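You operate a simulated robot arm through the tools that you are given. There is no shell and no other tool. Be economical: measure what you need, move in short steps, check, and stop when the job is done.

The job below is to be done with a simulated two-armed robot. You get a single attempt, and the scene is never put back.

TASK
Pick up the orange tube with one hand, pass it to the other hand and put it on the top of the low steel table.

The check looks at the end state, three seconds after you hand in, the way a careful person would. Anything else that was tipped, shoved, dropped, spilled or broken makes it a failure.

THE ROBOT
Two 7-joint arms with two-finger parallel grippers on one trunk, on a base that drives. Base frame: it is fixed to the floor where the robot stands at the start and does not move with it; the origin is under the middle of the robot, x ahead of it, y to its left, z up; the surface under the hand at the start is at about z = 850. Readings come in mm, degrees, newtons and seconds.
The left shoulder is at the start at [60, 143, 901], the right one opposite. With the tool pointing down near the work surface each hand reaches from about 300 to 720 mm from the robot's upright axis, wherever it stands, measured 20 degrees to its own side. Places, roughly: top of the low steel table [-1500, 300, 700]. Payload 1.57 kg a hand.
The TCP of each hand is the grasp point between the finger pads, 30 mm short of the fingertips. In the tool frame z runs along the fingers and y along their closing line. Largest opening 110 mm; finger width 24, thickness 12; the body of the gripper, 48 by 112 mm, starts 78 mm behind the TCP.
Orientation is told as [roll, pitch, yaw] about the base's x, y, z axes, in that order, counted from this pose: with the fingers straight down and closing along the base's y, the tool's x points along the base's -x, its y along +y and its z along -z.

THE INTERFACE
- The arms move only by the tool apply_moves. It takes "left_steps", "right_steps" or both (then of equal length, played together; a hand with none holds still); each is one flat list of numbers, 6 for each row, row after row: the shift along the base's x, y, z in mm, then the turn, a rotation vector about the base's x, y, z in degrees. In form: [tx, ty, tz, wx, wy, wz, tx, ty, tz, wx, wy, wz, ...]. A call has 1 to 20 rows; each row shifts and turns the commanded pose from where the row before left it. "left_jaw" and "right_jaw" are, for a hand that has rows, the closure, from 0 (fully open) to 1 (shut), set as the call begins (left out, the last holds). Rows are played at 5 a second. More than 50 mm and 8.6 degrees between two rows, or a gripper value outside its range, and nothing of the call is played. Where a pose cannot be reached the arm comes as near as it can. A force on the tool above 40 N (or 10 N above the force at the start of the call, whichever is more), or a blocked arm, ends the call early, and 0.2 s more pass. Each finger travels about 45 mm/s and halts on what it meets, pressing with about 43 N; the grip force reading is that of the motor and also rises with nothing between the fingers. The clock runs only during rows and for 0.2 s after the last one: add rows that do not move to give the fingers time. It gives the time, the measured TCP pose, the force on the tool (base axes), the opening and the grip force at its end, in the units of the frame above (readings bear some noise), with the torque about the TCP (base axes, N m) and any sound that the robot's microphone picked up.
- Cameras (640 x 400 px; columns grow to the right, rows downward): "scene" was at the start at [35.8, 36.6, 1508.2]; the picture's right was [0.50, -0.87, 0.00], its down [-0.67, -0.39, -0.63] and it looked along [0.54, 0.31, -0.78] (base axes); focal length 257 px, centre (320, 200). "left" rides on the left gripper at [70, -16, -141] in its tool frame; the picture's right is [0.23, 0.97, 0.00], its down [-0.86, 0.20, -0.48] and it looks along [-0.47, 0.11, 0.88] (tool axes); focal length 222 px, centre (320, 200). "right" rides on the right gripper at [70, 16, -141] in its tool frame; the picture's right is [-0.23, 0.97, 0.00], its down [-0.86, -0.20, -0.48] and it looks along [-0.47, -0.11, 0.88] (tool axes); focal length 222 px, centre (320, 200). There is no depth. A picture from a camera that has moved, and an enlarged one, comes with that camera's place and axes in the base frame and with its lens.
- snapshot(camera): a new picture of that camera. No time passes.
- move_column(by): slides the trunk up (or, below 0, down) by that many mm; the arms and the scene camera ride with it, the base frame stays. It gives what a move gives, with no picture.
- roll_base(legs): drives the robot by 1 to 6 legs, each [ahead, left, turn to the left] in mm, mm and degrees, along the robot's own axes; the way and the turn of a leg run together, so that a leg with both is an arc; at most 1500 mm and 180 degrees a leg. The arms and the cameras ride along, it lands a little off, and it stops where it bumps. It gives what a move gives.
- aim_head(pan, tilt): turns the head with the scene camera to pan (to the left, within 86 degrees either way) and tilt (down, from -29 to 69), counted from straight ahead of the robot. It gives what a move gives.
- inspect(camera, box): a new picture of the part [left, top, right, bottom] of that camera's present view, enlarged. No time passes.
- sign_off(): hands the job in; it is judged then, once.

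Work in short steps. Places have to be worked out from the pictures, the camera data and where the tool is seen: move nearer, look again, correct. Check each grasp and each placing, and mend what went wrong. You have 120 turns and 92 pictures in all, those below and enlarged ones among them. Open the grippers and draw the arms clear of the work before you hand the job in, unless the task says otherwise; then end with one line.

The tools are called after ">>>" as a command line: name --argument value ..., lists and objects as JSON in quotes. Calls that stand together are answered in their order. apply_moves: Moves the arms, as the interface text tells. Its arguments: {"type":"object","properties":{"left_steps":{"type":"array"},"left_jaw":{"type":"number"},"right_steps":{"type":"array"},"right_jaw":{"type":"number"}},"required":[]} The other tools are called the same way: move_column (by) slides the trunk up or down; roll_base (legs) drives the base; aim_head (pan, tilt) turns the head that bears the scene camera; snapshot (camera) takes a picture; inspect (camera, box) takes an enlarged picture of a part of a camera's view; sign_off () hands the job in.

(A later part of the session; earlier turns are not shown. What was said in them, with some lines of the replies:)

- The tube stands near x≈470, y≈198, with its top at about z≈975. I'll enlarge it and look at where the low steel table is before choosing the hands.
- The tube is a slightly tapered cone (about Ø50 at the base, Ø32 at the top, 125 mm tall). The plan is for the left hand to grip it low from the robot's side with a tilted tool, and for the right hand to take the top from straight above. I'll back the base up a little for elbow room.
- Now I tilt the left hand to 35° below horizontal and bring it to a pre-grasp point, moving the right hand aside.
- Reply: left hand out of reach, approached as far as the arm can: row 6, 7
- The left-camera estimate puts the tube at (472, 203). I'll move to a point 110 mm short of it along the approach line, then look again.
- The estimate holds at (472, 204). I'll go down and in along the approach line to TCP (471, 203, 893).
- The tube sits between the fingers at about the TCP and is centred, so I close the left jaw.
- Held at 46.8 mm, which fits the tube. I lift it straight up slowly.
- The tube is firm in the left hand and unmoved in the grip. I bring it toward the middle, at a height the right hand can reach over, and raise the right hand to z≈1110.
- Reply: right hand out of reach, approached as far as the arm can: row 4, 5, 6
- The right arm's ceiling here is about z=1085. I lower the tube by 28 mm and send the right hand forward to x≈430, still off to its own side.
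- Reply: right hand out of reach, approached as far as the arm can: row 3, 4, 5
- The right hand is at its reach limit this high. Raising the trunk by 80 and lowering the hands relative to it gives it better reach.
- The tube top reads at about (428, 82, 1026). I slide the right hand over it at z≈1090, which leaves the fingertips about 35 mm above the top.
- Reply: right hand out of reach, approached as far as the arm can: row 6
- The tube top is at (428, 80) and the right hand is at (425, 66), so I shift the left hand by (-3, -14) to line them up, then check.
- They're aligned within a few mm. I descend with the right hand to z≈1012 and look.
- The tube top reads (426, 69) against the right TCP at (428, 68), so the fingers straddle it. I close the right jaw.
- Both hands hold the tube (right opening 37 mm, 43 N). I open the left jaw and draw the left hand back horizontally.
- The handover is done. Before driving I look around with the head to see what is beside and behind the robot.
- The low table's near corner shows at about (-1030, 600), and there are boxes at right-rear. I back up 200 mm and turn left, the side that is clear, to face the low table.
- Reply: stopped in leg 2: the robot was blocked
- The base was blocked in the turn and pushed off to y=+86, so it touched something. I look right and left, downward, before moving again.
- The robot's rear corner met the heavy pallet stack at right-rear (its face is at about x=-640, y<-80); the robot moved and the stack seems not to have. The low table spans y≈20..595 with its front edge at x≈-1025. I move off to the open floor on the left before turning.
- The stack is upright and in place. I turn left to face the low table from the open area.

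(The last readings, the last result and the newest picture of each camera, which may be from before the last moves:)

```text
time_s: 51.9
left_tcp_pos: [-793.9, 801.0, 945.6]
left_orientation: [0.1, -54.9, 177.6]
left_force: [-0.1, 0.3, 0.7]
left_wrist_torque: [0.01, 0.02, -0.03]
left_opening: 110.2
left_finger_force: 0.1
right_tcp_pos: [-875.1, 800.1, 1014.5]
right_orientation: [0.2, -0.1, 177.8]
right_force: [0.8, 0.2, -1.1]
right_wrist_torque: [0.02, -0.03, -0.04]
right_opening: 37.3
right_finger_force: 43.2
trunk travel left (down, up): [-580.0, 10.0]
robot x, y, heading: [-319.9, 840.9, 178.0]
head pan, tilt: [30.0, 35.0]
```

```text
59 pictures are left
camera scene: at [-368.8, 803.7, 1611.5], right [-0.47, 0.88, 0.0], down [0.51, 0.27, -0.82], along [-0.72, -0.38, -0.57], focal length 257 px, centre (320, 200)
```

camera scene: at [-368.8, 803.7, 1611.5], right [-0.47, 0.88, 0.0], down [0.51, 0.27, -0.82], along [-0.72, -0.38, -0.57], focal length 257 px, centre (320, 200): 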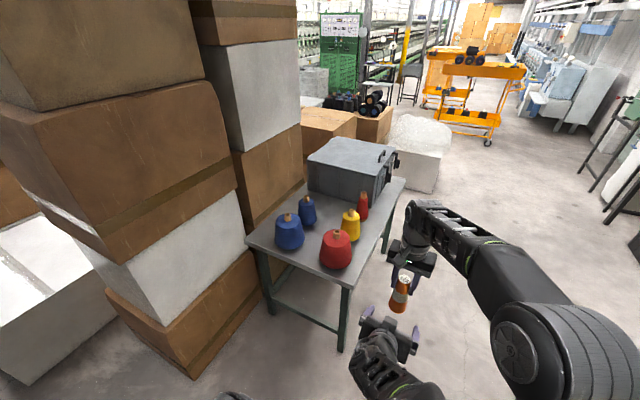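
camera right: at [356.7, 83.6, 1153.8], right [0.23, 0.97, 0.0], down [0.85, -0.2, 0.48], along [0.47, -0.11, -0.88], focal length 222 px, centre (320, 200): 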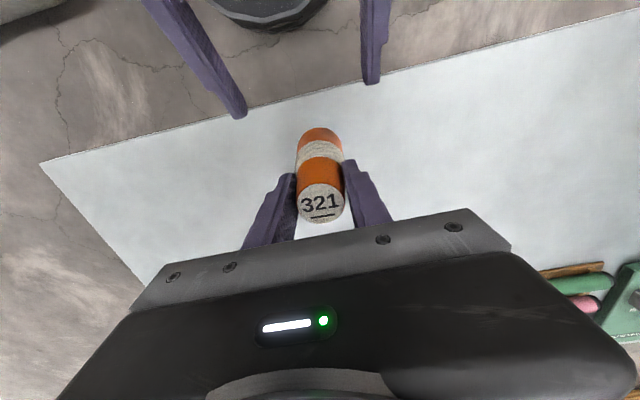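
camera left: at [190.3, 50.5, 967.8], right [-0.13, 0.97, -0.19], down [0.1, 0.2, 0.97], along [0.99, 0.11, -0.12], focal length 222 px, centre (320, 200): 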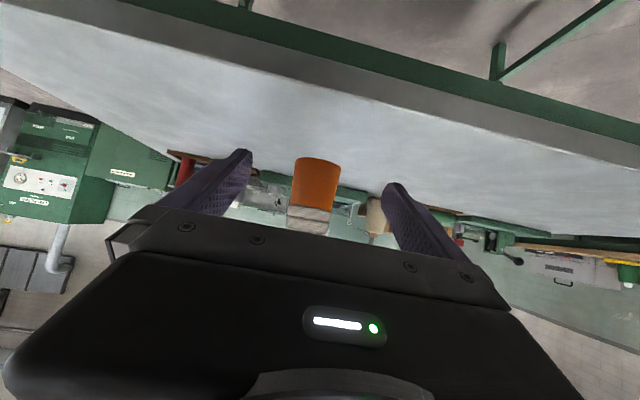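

The table top holds two blue cones at y≈240 and red/yellow cones at y≈495, leaving a clear gap around (-1190, 368). The open side of the table is +y, away from the stack, so I go round to that long side: strafe right, drive ahead, turn to face -y.

>>> roll_base --legs '[[0, -360, 0], [860, 0, 0], [0, 0, 92]]'

>>> aim_head --pan 0 --tilt 45

>>> snapshot --camera "scene"

```text
time_s: 62.1
left_tcp_pos: [-1078.5, 750.2, 944.5]
left_orientation: [0.1, -55.1, -90.3]
left_force: [0.1, -0.3, -1.0]
left_wrist_torque: [-0.04, -0.02, 0.01]
left_opening: 110.1
left_finger_force: 0.1
right_tcp_pos: [-1075.3, 668.3, 1013.9]
right_orientation: [0.2, -0.1, -89.9]
right_force: [0.5, 0.9, -0.9]
right_wrist_torque: [0.01, -0.01, 0.0]
right_opening: 37.2
right_finger_force: 42.8
trunk travel left (down, up): [-580.0, 10.0]
robot x, y, heading: [-1143.1, 1219.9, -90.0]
head pan, tilt: [30.0, 35.0]
```

```text
time_s: 63.1
left_tcp_pos: [-1077.3, 750.9, 945.1]
left_orientation: [0.1, -55.1, -90.4]
left_force: [0.0, 0.4, 1.5]
left_wrist_torque: [-0.01, -0.02, 0.01]
left_opening: 110.1
left_finger_force: 0.0
right_tcp_pos: [-1074.8, 668.1, 1014.3]
right_orientation: [0.2, -0.1, -89.9]
right_force: [0.1, 0.6, -0.6]
right_wrist_torque: [0.01, 0.04, -0.02]
right_opening: 37.3
right_finger_force: 42.7
trunk travel left (down, up): [-580.0, 10.0]
robot x, y, heading: [-1142.9, 1222.3, -90.2]
head pan, tilt: [0.0, 45.0]
```

```text
58 pictures are left
camera scene: at [-1142.9, 1168.8, 1596.7], right [-1.0, 0.0, 0.0], down [0.0, 0.71, -0.71], along [0.0, -0.71, -0.71], focal length 257 px, centre (320, 200)
```

scene: 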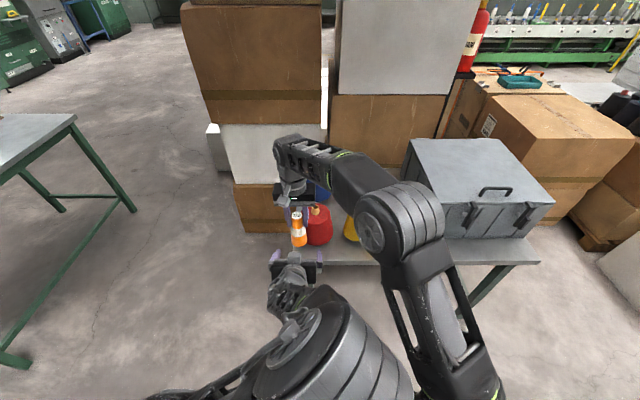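

The robot is on the open long side, facing -y. I move the left arm aside to robot-left (clear of the table) and the right hand 70 mm to its own side.

>>> apply_moves --left_steps '[30, 0, 0, 0, 0, 0, 30, 0, 0, 0, 0, 0, 30, 0, 0, 0, 0, 0, 30, 0, 0, 0, 0, 0, 30, 0, 0, 0, 0, 0, 30, 10, 0, 0, 0, 0, 20, 10, 0, 0, 0, 0, 0, 0, 0, 0, 0, 0]' --right_steps '[-10, 0, 0, 0, 0, 0, -10, 0, 0, 0, 0, 0, -10, 0, 0, 0, 0, 0, -10, 0, 0, 0, 0, 0, -10, 0, 0, 0, 0, 0, -10, 0, 0, 0, 0, 0, -10, 0, 0, 0, 0, 0, 0, 0, 0, 0, 0, 0]'

>>> aim_head --pan -5 --tilt 50

>>> snapshot --camera "scene"

>>> snapshot --camera "right"

```text
time_s: 64.9
left_tcp_pos: [-889.7, 720.9, 933.4]
left_orientation: [0.1, -54.9, -90.3]
left_force: [-0.3, -0.8, 0.3]
left_wrist_torque: [0.01, 0.01, -0.01]
left_opening: 109.9
left_finger_force: 0.0
left hand out of reach, approached as far as the arm can: row 1, 2, 3, 4, 6, 7
right_tcp_pos: [-1144.6, 667.4, 1012.9]
right_orientation: [0.3, -0.1, -90.0]
right_force: [0.1, -0.1, -0.1]
right_wrist_torque: [0.02, -0.04, -0.01]
right_opening: 37.3
right_finger_force: 42.7
trunk travel left (down, up): [-580.0, 10.0]
robot x, y, heading: [-1142.9, 1220.1, -89.7]
head pan, tilt: [0.0, 45.0]
```

```text
time_s: 65.5
left_tcp_pos: [-888.5, 721.7, 932.6]
left_orientation: [0.0, -54.8, -90.3]
left_force: [-0.6, -0.2, -0.3]
left_wrist_torque: [0.0, -0.01, 0.0]
left_opening: 110.0
left_finger_force: 0.1
right_tcp_pos: [-1143.3, 668.4, 1013.5]
right_orientation: [0.1, -0.1, -90.0]
right_force: [-0.6, 0.9, -0.4]
right_wrist_torque: [0.0, 0.01, 0.02]
right_opening: 37.2
right_finger_force: 43.4
trunk travel left (down, up): [-580.0, 10.0]
robot x, y, heading: [-1141.7, 1224.5, -90.0]
head pan, tilt: [-5.0, 50.0]
```

```text
57 pictures are left
camera scene: at [-1149.7, 1173.3, 1589.8], right [-1.0, 0.09, 0.0], down [0.07, 0.76, -0.64], along [-0.06, -0.64, -0.77], focal length 257 px, centre (320, 200)
```

scene: 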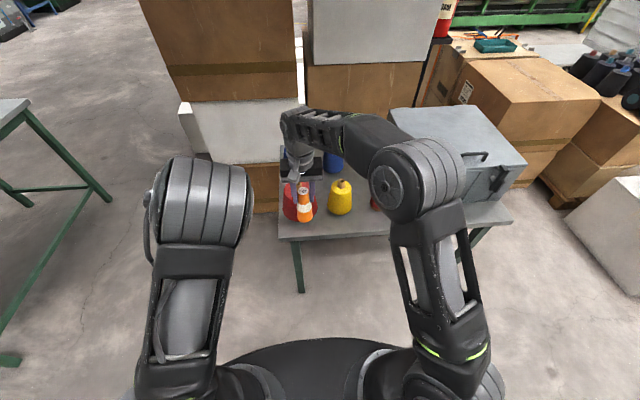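

```text
56 pictures are left
camera right: at [-1129.0, 737.3, 1154.9], right [0.97, -0.23, 0.0], down [-0.2, -0.85, 0.48], along [-0.11, -0.47, -0.88], focal length 222 px, centre (320, 200)
```

right: 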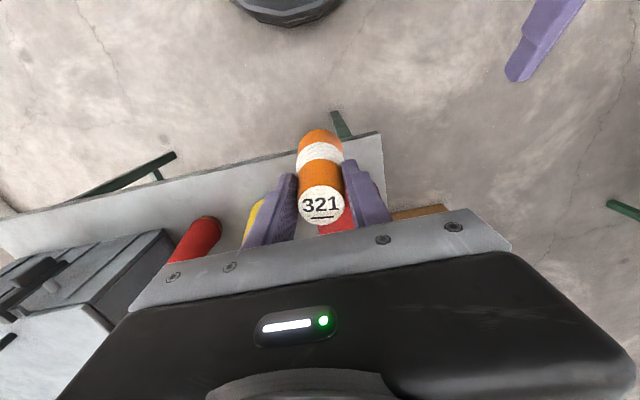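

Refined cone positions are red ≈(-1120, 480), yellow ≈(-1290, 485) and blues ≈(-1103, 243) and (-1283, 235), so the clear spot is ≈(-1203, 362). I shift right 60 and drive ahead 250, with the tube bottom at z≈906, above the cones.

>>> apply_moves --left_steps '[10, 0, 0, 0, 0, 0, 10, 0, 0, 0, 0, 0, 10, 0, 0, 0, 0, 0, 0, 0, 0, 0, 0, 0, 0, 0, 0, 0, 0, 0, 0, 0, 0, 0, 0, 0, 0, 0, 0, 0, 0, 0]' --left_jaw 1

>>> roll_base --legs '[[0, -60, 0], [250, 0, 0]]'

>>> snapshot --camera "scene"

>>> snapshot --camera "right"

```text
time_s: 67.1
left_tcp_pos: [-859.3, 721.2, 934.2]
left_orientation: [0.1, -55.0, -90.3]
left_force: [0.5, 0.3, 0.1]
left_wrist_torque: [-0.03, 0.03, 0.02]
left_opening: 0.0
left_finger_force: 18.0
right_tcp_pos: [-1145.2, 667.7, 1013.2]
right_orientation: [0.2, -0.1, -90.0]
right_force: [1.5, 0.5, -1.8]
right_wrist_torque: [-0.02, -0.04, -0.03]
right_opening: 37.0
right_finger_force: 42.2
trunk travel left (down, up): [-580.0, 10.0]
robot x, y, heading: [-1140.3, 1220.0, -90.0]
head pan, tilt: [-5.0, 50.0]
```

```text
time_s: 69.5
left_tcp_pos: [-915.9, 474.9, 931.1]
left_orientation: [0.2, -54.9, -90.0]
left_force: [0.3, -0.1, 0.4]
left_wrist_torque: [0.04, 0.01, 0.0]
left_opening: 0.2
left_finger_force: 21.8
right_tcp_pos: [-1202.7, 419.4, 1012.3]
right_orientation: [0.2, -0.1, -89.7]
right_force: [0.7, -0.5, -0.1]
right_wrist_torque: [0.0, 0.01, -0.01]
right_opening: 37.6
right_finger_force: 42.7
trunk travel left (down, up): [-580.0, 10.0]
robot x, y, heading: [-1205.1, 975.7, -89.6]
head pan, tilt: [-5.0, 50.0]
```

```text
55 pictures are left
camera scene: at [-1209.5, 925.4, 1589.7], right [-1.0, 0.08, 0.0], down [0.06, 0.76, -0.64], along [-0.05, -0.64, -0.77], focal length 257 px, centre (320, 200)
```

scene: 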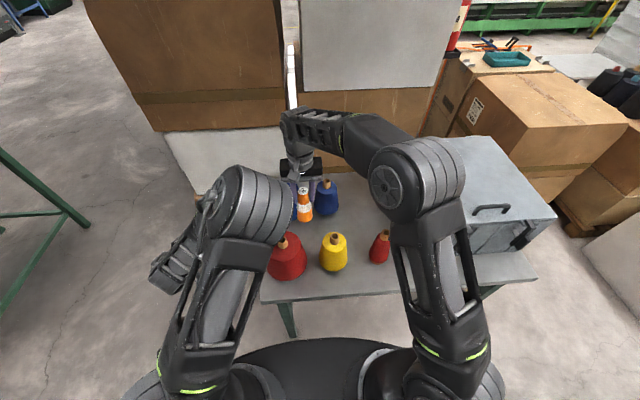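

```text
54 pictures are left
camera right: at [-1187.3, 489.9, 1154.4], right [0.97, -0.22, 0.0], down [-0.2, -0.86, 0.48], along [-0.1, -0.47, -0.88], focal length 222 px, centre (320, 200)
```

right: 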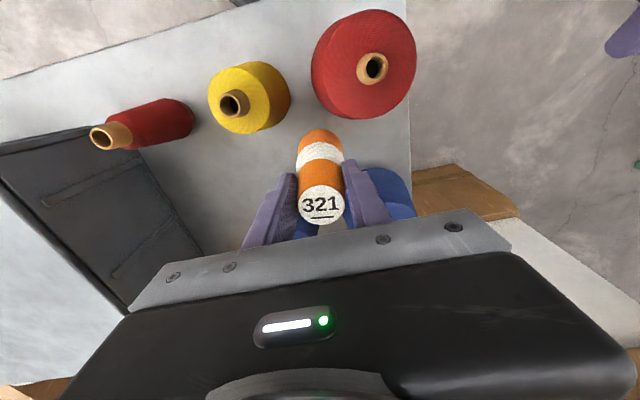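

The view confirms it: red (-1115, 492), yellow (-1292, 490), blues near y≈235. The target (-1203, 365) is about 150 mm from each. I extend the right hand 54 mm further over it.

>>> apply_moves --right_steps '[0, -18, 0, 0, 0, 0, 0, -18, 0, 0, 0, 0, 0, -18, 0, 0, 0, 0, 0, 0, 0, 0, 0, 0]'

>>> move_column --by -110

>>> snapshot --camera "scene"

>>> snapshot --camera "right"

```text
time_s: 70.5
left_tcp_pos: [-917.0, 475.5, 932.9]
left_orientation: [0.1, -55.0, -90.1]
left_force: [0.3, -0.2, 0.5]
left_wrist_torque: [0.02, -0.05, 0.0]
left_opening: 0.1
left_finger_force: 21.1
right_tcp_pos: [-1202.5, 367.7, 1013.0]
right_orientation: [0.2, -0.2, -89.7]
right_force: [-0.2, 0.1, 0.1]
right_wrist_torque: [-0.01, 0.01, 0.0]
right_opening: 37.4
right_finger_force: 42.5
trunk travel left (down, up): [-580.0, 10.0]
robot x, y, heading: [-1207.4, 977.4, -89.9]
head pan, tilt: [-5.0, 50.0]
```

```text
time_s: 71.9
left_tcp_pos: [-917.2, 475.1, 823.4]
left_orientation: [0.0, -55.1, -90.1]
left_force: [-0.1, -0.2, 0.2]
left_wrist_torque: [0.01, 0.07, 0.02]
left_opening: 0.0
left_finger_force: 21.3
right_tcp_pos: [-1201.9, 367.3, 902.3]
right_orientation: [0.3, -0.2, -89.8]
right_force: [-0.6, -0.5, -1.1]
right_wrist_torque: [0.01, 0.06, -0.03]
right_opening: 37.5
right_finger_force: 42.8
trunk travel left (down, up): [-470.0, 120.0]
robot x, y, heading: [-1205.1, 975.4, -90.0]
head pan, tilt: [-5.0, 50.0]
```

```text
53 pictures are left
camera scene: at [-1209.6, 927.0, 1479.8], right [-1.0, 0.08, 0.0], down [0.06, 0.76, -0.64], along [-0.05, -0.64, -0.77], focal length 257 px, centre (320, 200)
```

scene: 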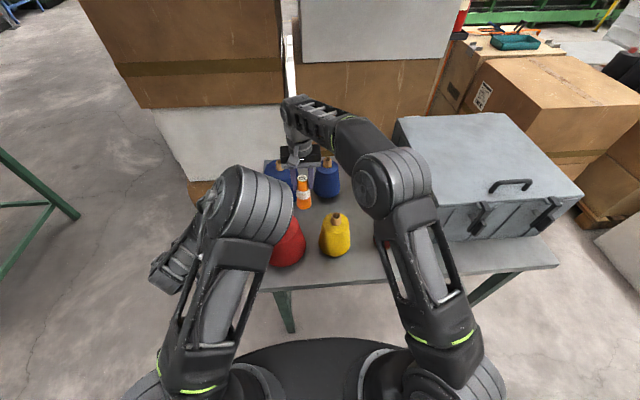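

```text
52 pictures are left
camera right: at [-1187.4, 437.2, 1044.6], right [0.97, -0.22, 0.0], down [-0.2, -0.85, 0.48], along [-0.1, -0.47, -0.88], focal length 222 px, centre (320, 200)
```

right: 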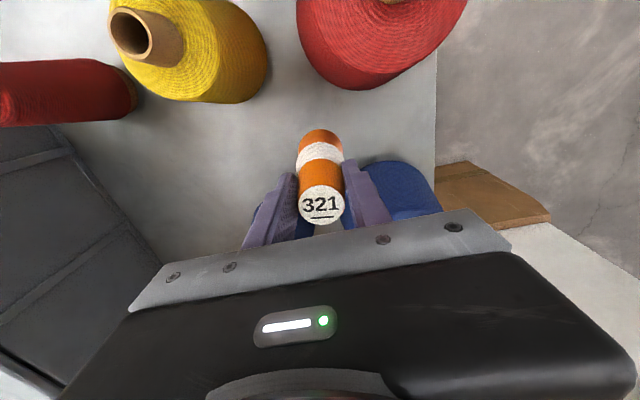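

The tube hangs over the clear spot with room all round, its bottom at about z≈794. I lower 75 mm with the arm, then look.

>>> apply_moves --right_steps '[0, 0, -15, 0, 0, 0, 0, 0, -15, 0, 0, 0, 0, 0, -15, 0, 0, 0, 0, 0, -15, 0, 0, 0, 0, 0, -15, 0, 0, 0, 0, 0, 0, 0, 0, 0]'

>>> snapshot --camera "right"

>>> inspect --camera "scene" --box '[250, 130, 410, 230]'

```text
time_s: 73.3
left_tcp_pos: [-916.8, 476.0, 823.5]
left_orientation: [0.1, -55.0, -90.2]
left_force: [-0.1, -0.5, 1.0]
left_wrist_torque: [0.01, -0.02, -0.01]
left_opening: 0.1
left_finger_force: 21.4
right_tcp_pos: [-1201.9, 366.9, 825.5]
right_orientation: [0.1, -0.1, -89.7]
right_force: [0.6, 0.3, -1.8]
right_wrist_torque: [-0.01, 0.05, -0.04]
right_opening: 36.8
right_finger_force: 42.7
trunk travel left (down, up): [-470.0, 120.0]
robot x, y, heading: [-1205.4, 976.2, -90.0]
head pan, tilt: [-5.0, 50.0]
```

```text
51 pictures are left
camera right: at [-1187.2, 437.4, 968.4], right [0.97, -0.22, 0.0], down [-0.2, -0.85, 0.48], along [-0.1, -0.47, -0.88], focal length 222 px, centre (320, 200)
```

right: 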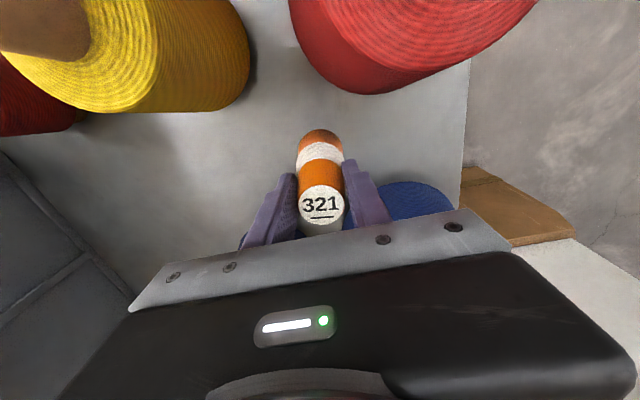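

```text
4.00 times, centred on (330, 180) of scene
camera zoom: at [-1209.6, 926.9, 1479.7], right [-1.0, 0.08, 0.0], down [0.06, 0.76, -0.64], along [-0.05, -0.64, -0.77], focal length 1028 px, centre (280, 280)
```

zoom: 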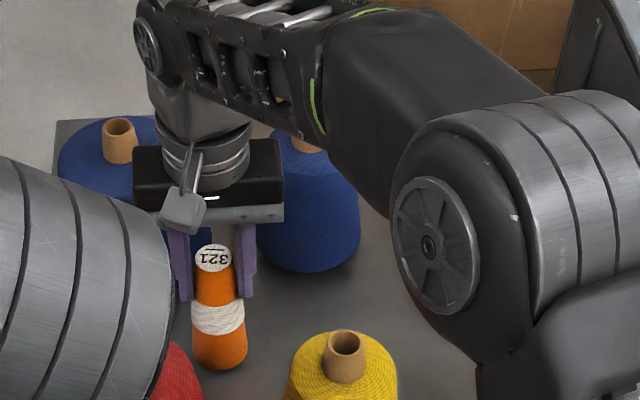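

The tube's bottom is about 17 mm above the table top, clear of the cones. I lower it in small steps, watching the force.

>>> apply_moves --right_steps '[0, 0, -5, 0, 0, 0, 0, 0, -4, 0, 0, 0, 0, 0, -2, 0, 0, 0, 0, 0, 0, 0, 0, 0]'

>>> apply_moves --right_steps '[0, 0, -1.5, 0, 0, 0, 0, 0, -1.5, 0, 0, 0, 0, 0, 0, 0, 0, 0]'

>>> apply_moves --right_steps '[0, 0, -1, 0, 0, 0, 0, 0, -1, 0, 0, 0, 0, 0, 0, 0, 0, 0]'

```text
time_s: 74.3
left_tcp_pos: [-915.8, 475.8, 823.9]
left_orientation: [0.2, -55.0, -90.1]
left_force: [-0.6, -0.8, 0.5]
left_wrist_torque: [0.01, -0.03, -0.01]
left_opening: 0.0
left_finger_force: 21.5
right_tcp_pos: [-1202.8, 367.0, 816.8]
right_orientation: [0.2, -0.2, -89.6]
right_force: [-0.3, -0.6, -0.7]
right_wrist_torque: [-0.02, 0.0, 0.03]
right_opening: 37.2
right_finger_force: 42.9
trunk travel left (down, up): [-470.0, 120.0]
robot x, y, heading: [-1203.2, 976.9, -89.9]
head pan, tilt: [-5.0, 50.0]
```

```text
time_s: 75.1
left_tcp_pos: [-916.6, 475.3, 822.3]
left_orientation: [0.1, -55.0, -90.1]
left_force: [-0.1, 0.4, -0.7]
left_wrist_torque: [0.0, 0.0, 0.0]
left_opening: 0.0
left_finger_force: 21.0
right_tcp_pos: [-1202.5, 367.8, 814.5]
right_orientation: [0.2, -0.1, -89.6]
right_force: [0.3, -0.4, -0.4]
right_wrist_torque: [0.01, -0.02, 0.01]
right_opening: 36.9
right_finger_force: 43.0
trunk travel left (down, up): [-470.0, 120.0]
robot x, y, heading: [-1203.1, 979.9, -89.8]
head pan, tilt: [-5.0, 50.0]
```

```text
time_s: 75.9
left_tcp_pos: [-916.7, 475.7, 823.1]
left_orientation: [0.1, -55.0, -90.1]
left_force: [0.4, -0.2, -0.4]
left_wrist_torque: [0.03, -0.01, 0.02]
left_opening: 0.1
left_finger_force: 21.3
right_tcp_pos: [-1202.8, 368.3, 811.7]
right_orientation: [0.2, -0.1, -89.8]
right_force: [-0.1, 0.1, 7.1]
right_wrist_torque: [0.08, 0.05, 0.03]
right_opening: 37.0
right_finger_force: 42.9
trunk travel left (down, up): [-470.0, 120.0]
robot x, y, heading: [-1200.6, 971.0, -89.6]
head pan, tilt: [-5.0, 50.0]
```

It has touched down (7 N up at z≈812). I open the right jaw partway, and look before rising.

>>> apply_moves --right_steps '[0, 0, 0, 0, 0, 0, 0, 0, 0, 0, 0, 0, 0, 0, 0, 0, 0, 0, 0, 0, 0, 0, 0, 0]' --right_jaw 0.3

>>> snapshot --camera "right"

```text
time_s: 76.9
left_tcp_pos: [-918.0, 474.5, 823.4]
left_orientation: [0.1, -54.9, -90.1]
left_force: [0.0, 0.2, -0.3]
left_wrist_torque: [0.02, 0.01, -0.01]
left_opening: 0.0
left_finger_force: 21.5
right_tcp_pos: [-1202.8, 367.5, 811.3]
right_orientation: [0.2, -0.1, -89.7]
right_force: [-0.3, 0.0, 0.8]
right_wrist_torque: [-0.01, -0.05, 0.03]
right_opening: 77.0
right_finger_force: 0.0
trunk travel left (down, up): [-470.0, 120.0]
robot x, y, heading: [-1202.2, 971.8, -89.9]
head pan, tilt: [-5.0, 50.0]
```

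```text
49 pictures are left
camera right: at [-1187.7, 437.1, 953.2], right [0.97, -0.22, 0.0], down [-0.2, -0.85, 0.48], along [-0.1, -0.47, -0.88], focal length 222 px, centre (320, 200)
```

right: 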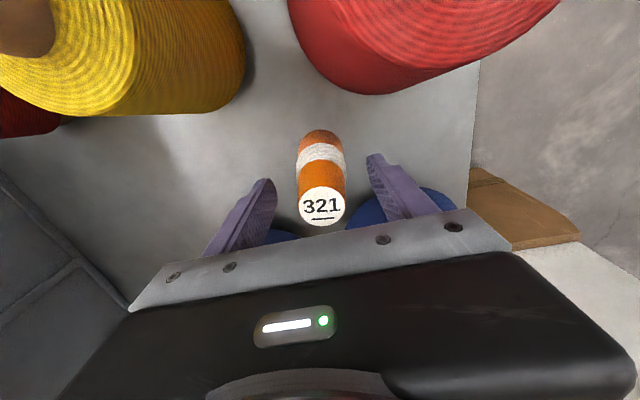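

The tube stands free and upright. I raise the right hand straight up, then lift the trunk for more clearance.

>>> apply_moves --right_steps '[0, 0, 15, 0, 0, 0, 0, 0, 20, 0, 0, 0, 0, 0, 25, 0, 0, 0, 0, 0, 25, 0, 0, 0, 0, 0, 0, 0, 0, 0]'

>>> move_column --by 110

>>> snapshot --camera "right"

```text
time_s: 78.1
left_tcp_pos: [-918.0, 475.6, 823.3]
left_orientation: [0.1, -55.1, -90.1]
left_force: [-0.1, 0.1, 0.2]
left_wrist_torque: [0.0, 0.03, 0.01]
left_opening: 0.0
left_finger_force: 21.2
right_tcp_pos: [-1201.1, 367.5, 896.2]
right_orientation: [0.2, -0.2, -89.7]
right_force: [0.1, 0.0, 0.1]
right_wrist_torque: [-0.02, 0.01, 0.01]
right_opening: 77.2
right_finger_force: 0.0
trunk travel left (down, up): [-470.0, 120.0]
robot x, y, heading: [-1201.9, 973.4, -90.0]
head pan, tilt: [-5.0, 50.0]
```

```text
time_s: 79.5
left_tcp_pos: [-916.0, 474.8, 933.2]
left_orientation: [0.0, -55.0, -90.2]
left_force: [-0.1, 0.4, 0.8]
left_wrist_torque: [0.02, -0.02, 0.01]
left_opening: 0.0
left_finger_force: 21.1
right_tcp_pos: [-1202.1, 367.8, 1005.1]
right_orientation: [0.2, -0.1, -89.7]
right_force: [0.5, -0.4, -0.2]
right_wrist_torque: [0.0, -0.03, 0.02]
right_opening: 77.0
right_finger_force: 0.1
trunk travel left (down, up): [-580.0, 10.0]
robot x, y, heading: [-1202.2, 974.7, -89.8]
head pan, tilt: [-5.0, 50.0]
```

```text
48 pictures are left
camera right: at [-1187.8, 437.0, 1147.2], right [0.97, -0.22, 0.0], down [-0.2, -0.85, 0.48], along [-0.1, -0.47, -0.88], focal length 222 px, centre (320, 200)
```

right: 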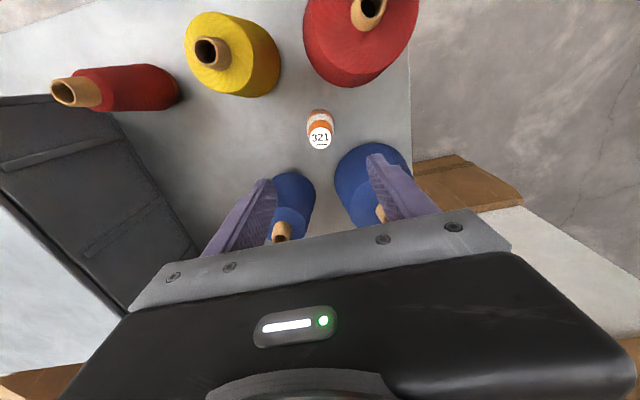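

The tube stands on the low table and nothing else was touched there. I back the robot away from the table with both jaws open, then take a last look.

>>> roll_base --legs '[[-350, 0, 0]]'

>>> apply_moves --left_steps '[0, 0, 0, 0, 0, 0, 0, 0, 0, 0, 0, 0, 0, 0, 0, 0, 0, 0, 0, 0, 0, 0, 0, 0, 0, 0, 0, 0, 0, 0, 0, 0, 0, 0, 0, 0]' --right_steps '[0, 0, 0, 0, 0, 0, 0, 0, 0, 0, 0, 0, 0, 0, 0, 0, 0, 0, 0, 0, 0, 0, 0, 0, 0, 0, 0, 0, 0, 0, 0, 0, 0, 0, 0, 0]' --left_jaw 0 --right_jaw 0

>>> aim_head --pan 0 --tilt 35

>>> snapshot --camera "scene"

>>> aim_head --pan 60 --tilt 25

>>> snapshot --camera "scene"

```text
time_s: 81.8
left_tcp_pos: [-919.1, 827.6, 932.4]
left_orientation: [0.1, -55.0, -90.2]
left_force: [0.7, 0.8, 0.5]
left_wrist_torque: [0.03, 0.0, 0.03]
left_opening: 0.1
left_finger_force: 21.4
right_tcp_pos: [-1204.9, 719.4, 1006.2]
right_orientation: [0.1, -0.2, -89.9]
right_force: [-1.1, -0.8, 0.1]
right_wrist_torque: [-0.03, -0.02, -0.02]
right_opening: 77.2
right_finger_force: 0.1
trunk travel left (down, up): [-580.0, 10.0]
robot x, y, heading: [-1204.9, 1328.9, -90.0]
head pan, tilt: [-5.0, 50.0]
```

```text
time_s: 83.2
left_tcp_pos: [-919.0, 826.0, 932.0]
left_orientation: [0.1, -55.0, -90.2]
left_force: [-0.3, 0.3, -0.5]
left_wrist_torque: [-0.04, -0.01, 0.01]
left_opening: 110.1
left_finger_force: 0.0
right_tcp_pos: [-1205.4, 719.3, 1006.4]
right_orientation: [0.2, -0.2, -90.0]
right_force: [0.1, -0.5, 0.1]
right_wrist_torque: [-0.03, -0.01, -0.01]
right_opening: 109.9
right_finger_force: 0.0
trunk travel left (down, up): [-580.0, 10.0]
robot x, y, heading: [-1205.2, 1327.4, -90.0]
head pan, tilt: [-5.0, 50.0]
```

```text
time_s: 84.0
left_tcp_pos: [-917.9, 825.4, 933.1]
left_orientation: [0.2, -55.0, -90.2]
left_force: [0.3, 0.8, -0.4]
left_wrist_torque: [0.0, -0.02, 0.0]
left_opening: 110.2
left_finger_force: 0.1
right_tcp_pos: [-1204.9, 719.2, 1005.7]
right_orientation: [0.2, -0.1, -89.9]
right_force: [0.8, -0.3, -0.2]
right_wrist_torque: [0.02, -0.02, -0.02]
right_opening: 109.9
right_finger_force: 0.1
trunk travel left (down, up): [-580.0, 10.0]
robot x, y, heading: [-1203.4, 1330.3, -89.8]
head pan, tilt: [0.0, 35.0]
```

```text
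47 pictures are left
camera scene: at [-1203.6, 1267.0, 1611.4], right [-1.0, 0.0, 0.0], down [0.0, 0.57, -0.82], along [0.0, -0.82, -0.57], focal length 257 px, centre (320, 200)
```

scene: 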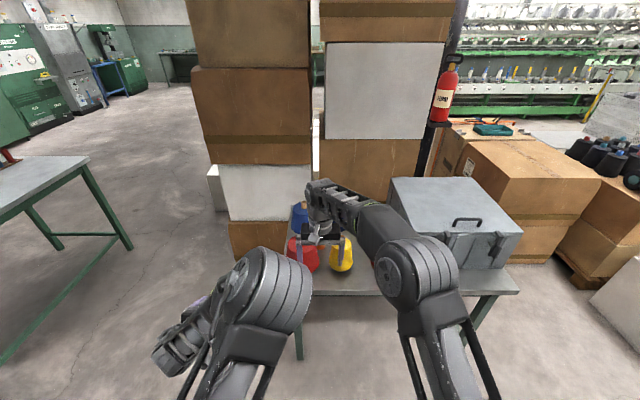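

```text
time_s: 85.3
left_tcp_pos: [-918.2, 824.7, 932.2]
left_orientation: [0.1, -55.1, -90.2]
left_force: [-0.4, -0.4, 0.7]
left_wrist_torque: [0.0, -0.01, 0.02]
left_opening: 110.3
left_finger_force: 0.1
right_tcp_pos: [-1204.9, 718.3, 1005.0]
right_orientation: [0.2, -0.1, -89.9]
right_force: [0.7, 0.0, -0.3]
right_wrist_torque: [0.02, -0.02, 0.02]
right_opening: 109.9
right_finger_force: 0.0
trunk travel left (down, up): [-580.0, 10.0]
robot x, y, heading: [-1203.0, 1325.9, -89.9]
head pan, tilt: [60.0, 25.0]
```

```text
46 pictures are left
camera scene: at [-1123.9, 1309.0, 1627.2], right [-0.5, -0.87, 0.0], down [-0.37, 0.21, -0.91], along [0.78, -0.45, -0.42], focal length 257 px, centre (320, 200)
```

scene: 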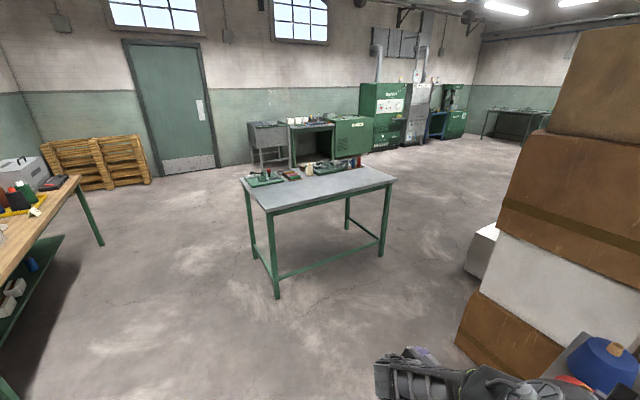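

Workbench and stack are undisturbed. The hand hides the tube from the head camera, so I make one last check with the wrist camera.

>>> snapshot --camera "right"

>>> snapshot --camera "left"

```text
45 pictures are left
camera right: at [-1189.5, 788.6, 1147.3], right [0.97, -0.22, 0.0], down [-0.2, -0.85, 0.48], along [-0.11, -0.47, -0.88], focal length 222 px, centre (320, 200)
```

right: 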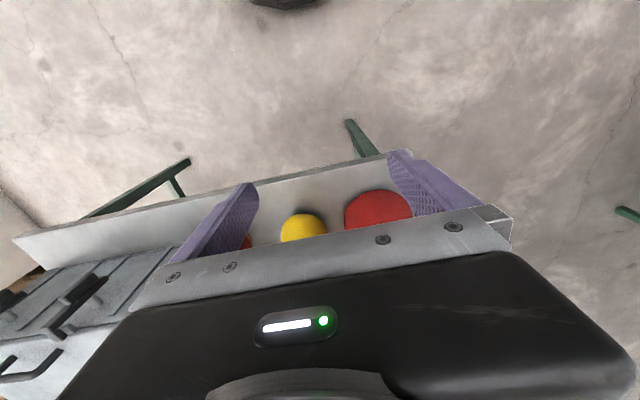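

```text
44 pictures are left
camera left: at [-933.3, 982.2, 956.3], right [0.97, 0.13, -0.19], down [0.2, -0.1, 0.97], along [0.11, -0.99, -0.12], focal length 222 px, centre (320, 200)
```

left: 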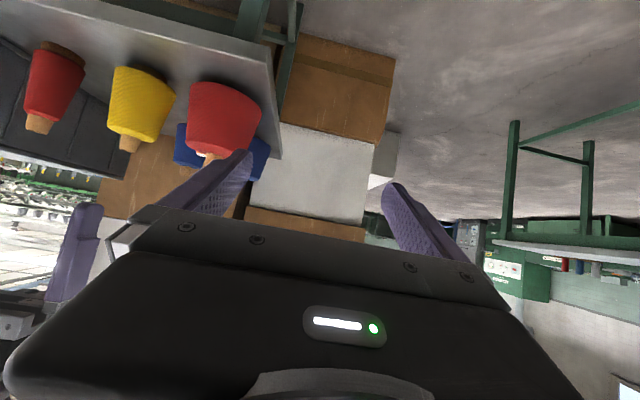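

The white tube top shows at (205, 155) in the left view, where an upright tube at (-1203, 368) should appear. Both grippers are open and clear, so I hand in.

>>> sign_off

```text
The job is handed in.
```

The orange tube was picked up with the left hand, passed to the right hand and now stands upright on the low steel table; the robot's base bumped the pallet stack once while turning, and the stack looked upright and unmoved afterwards.
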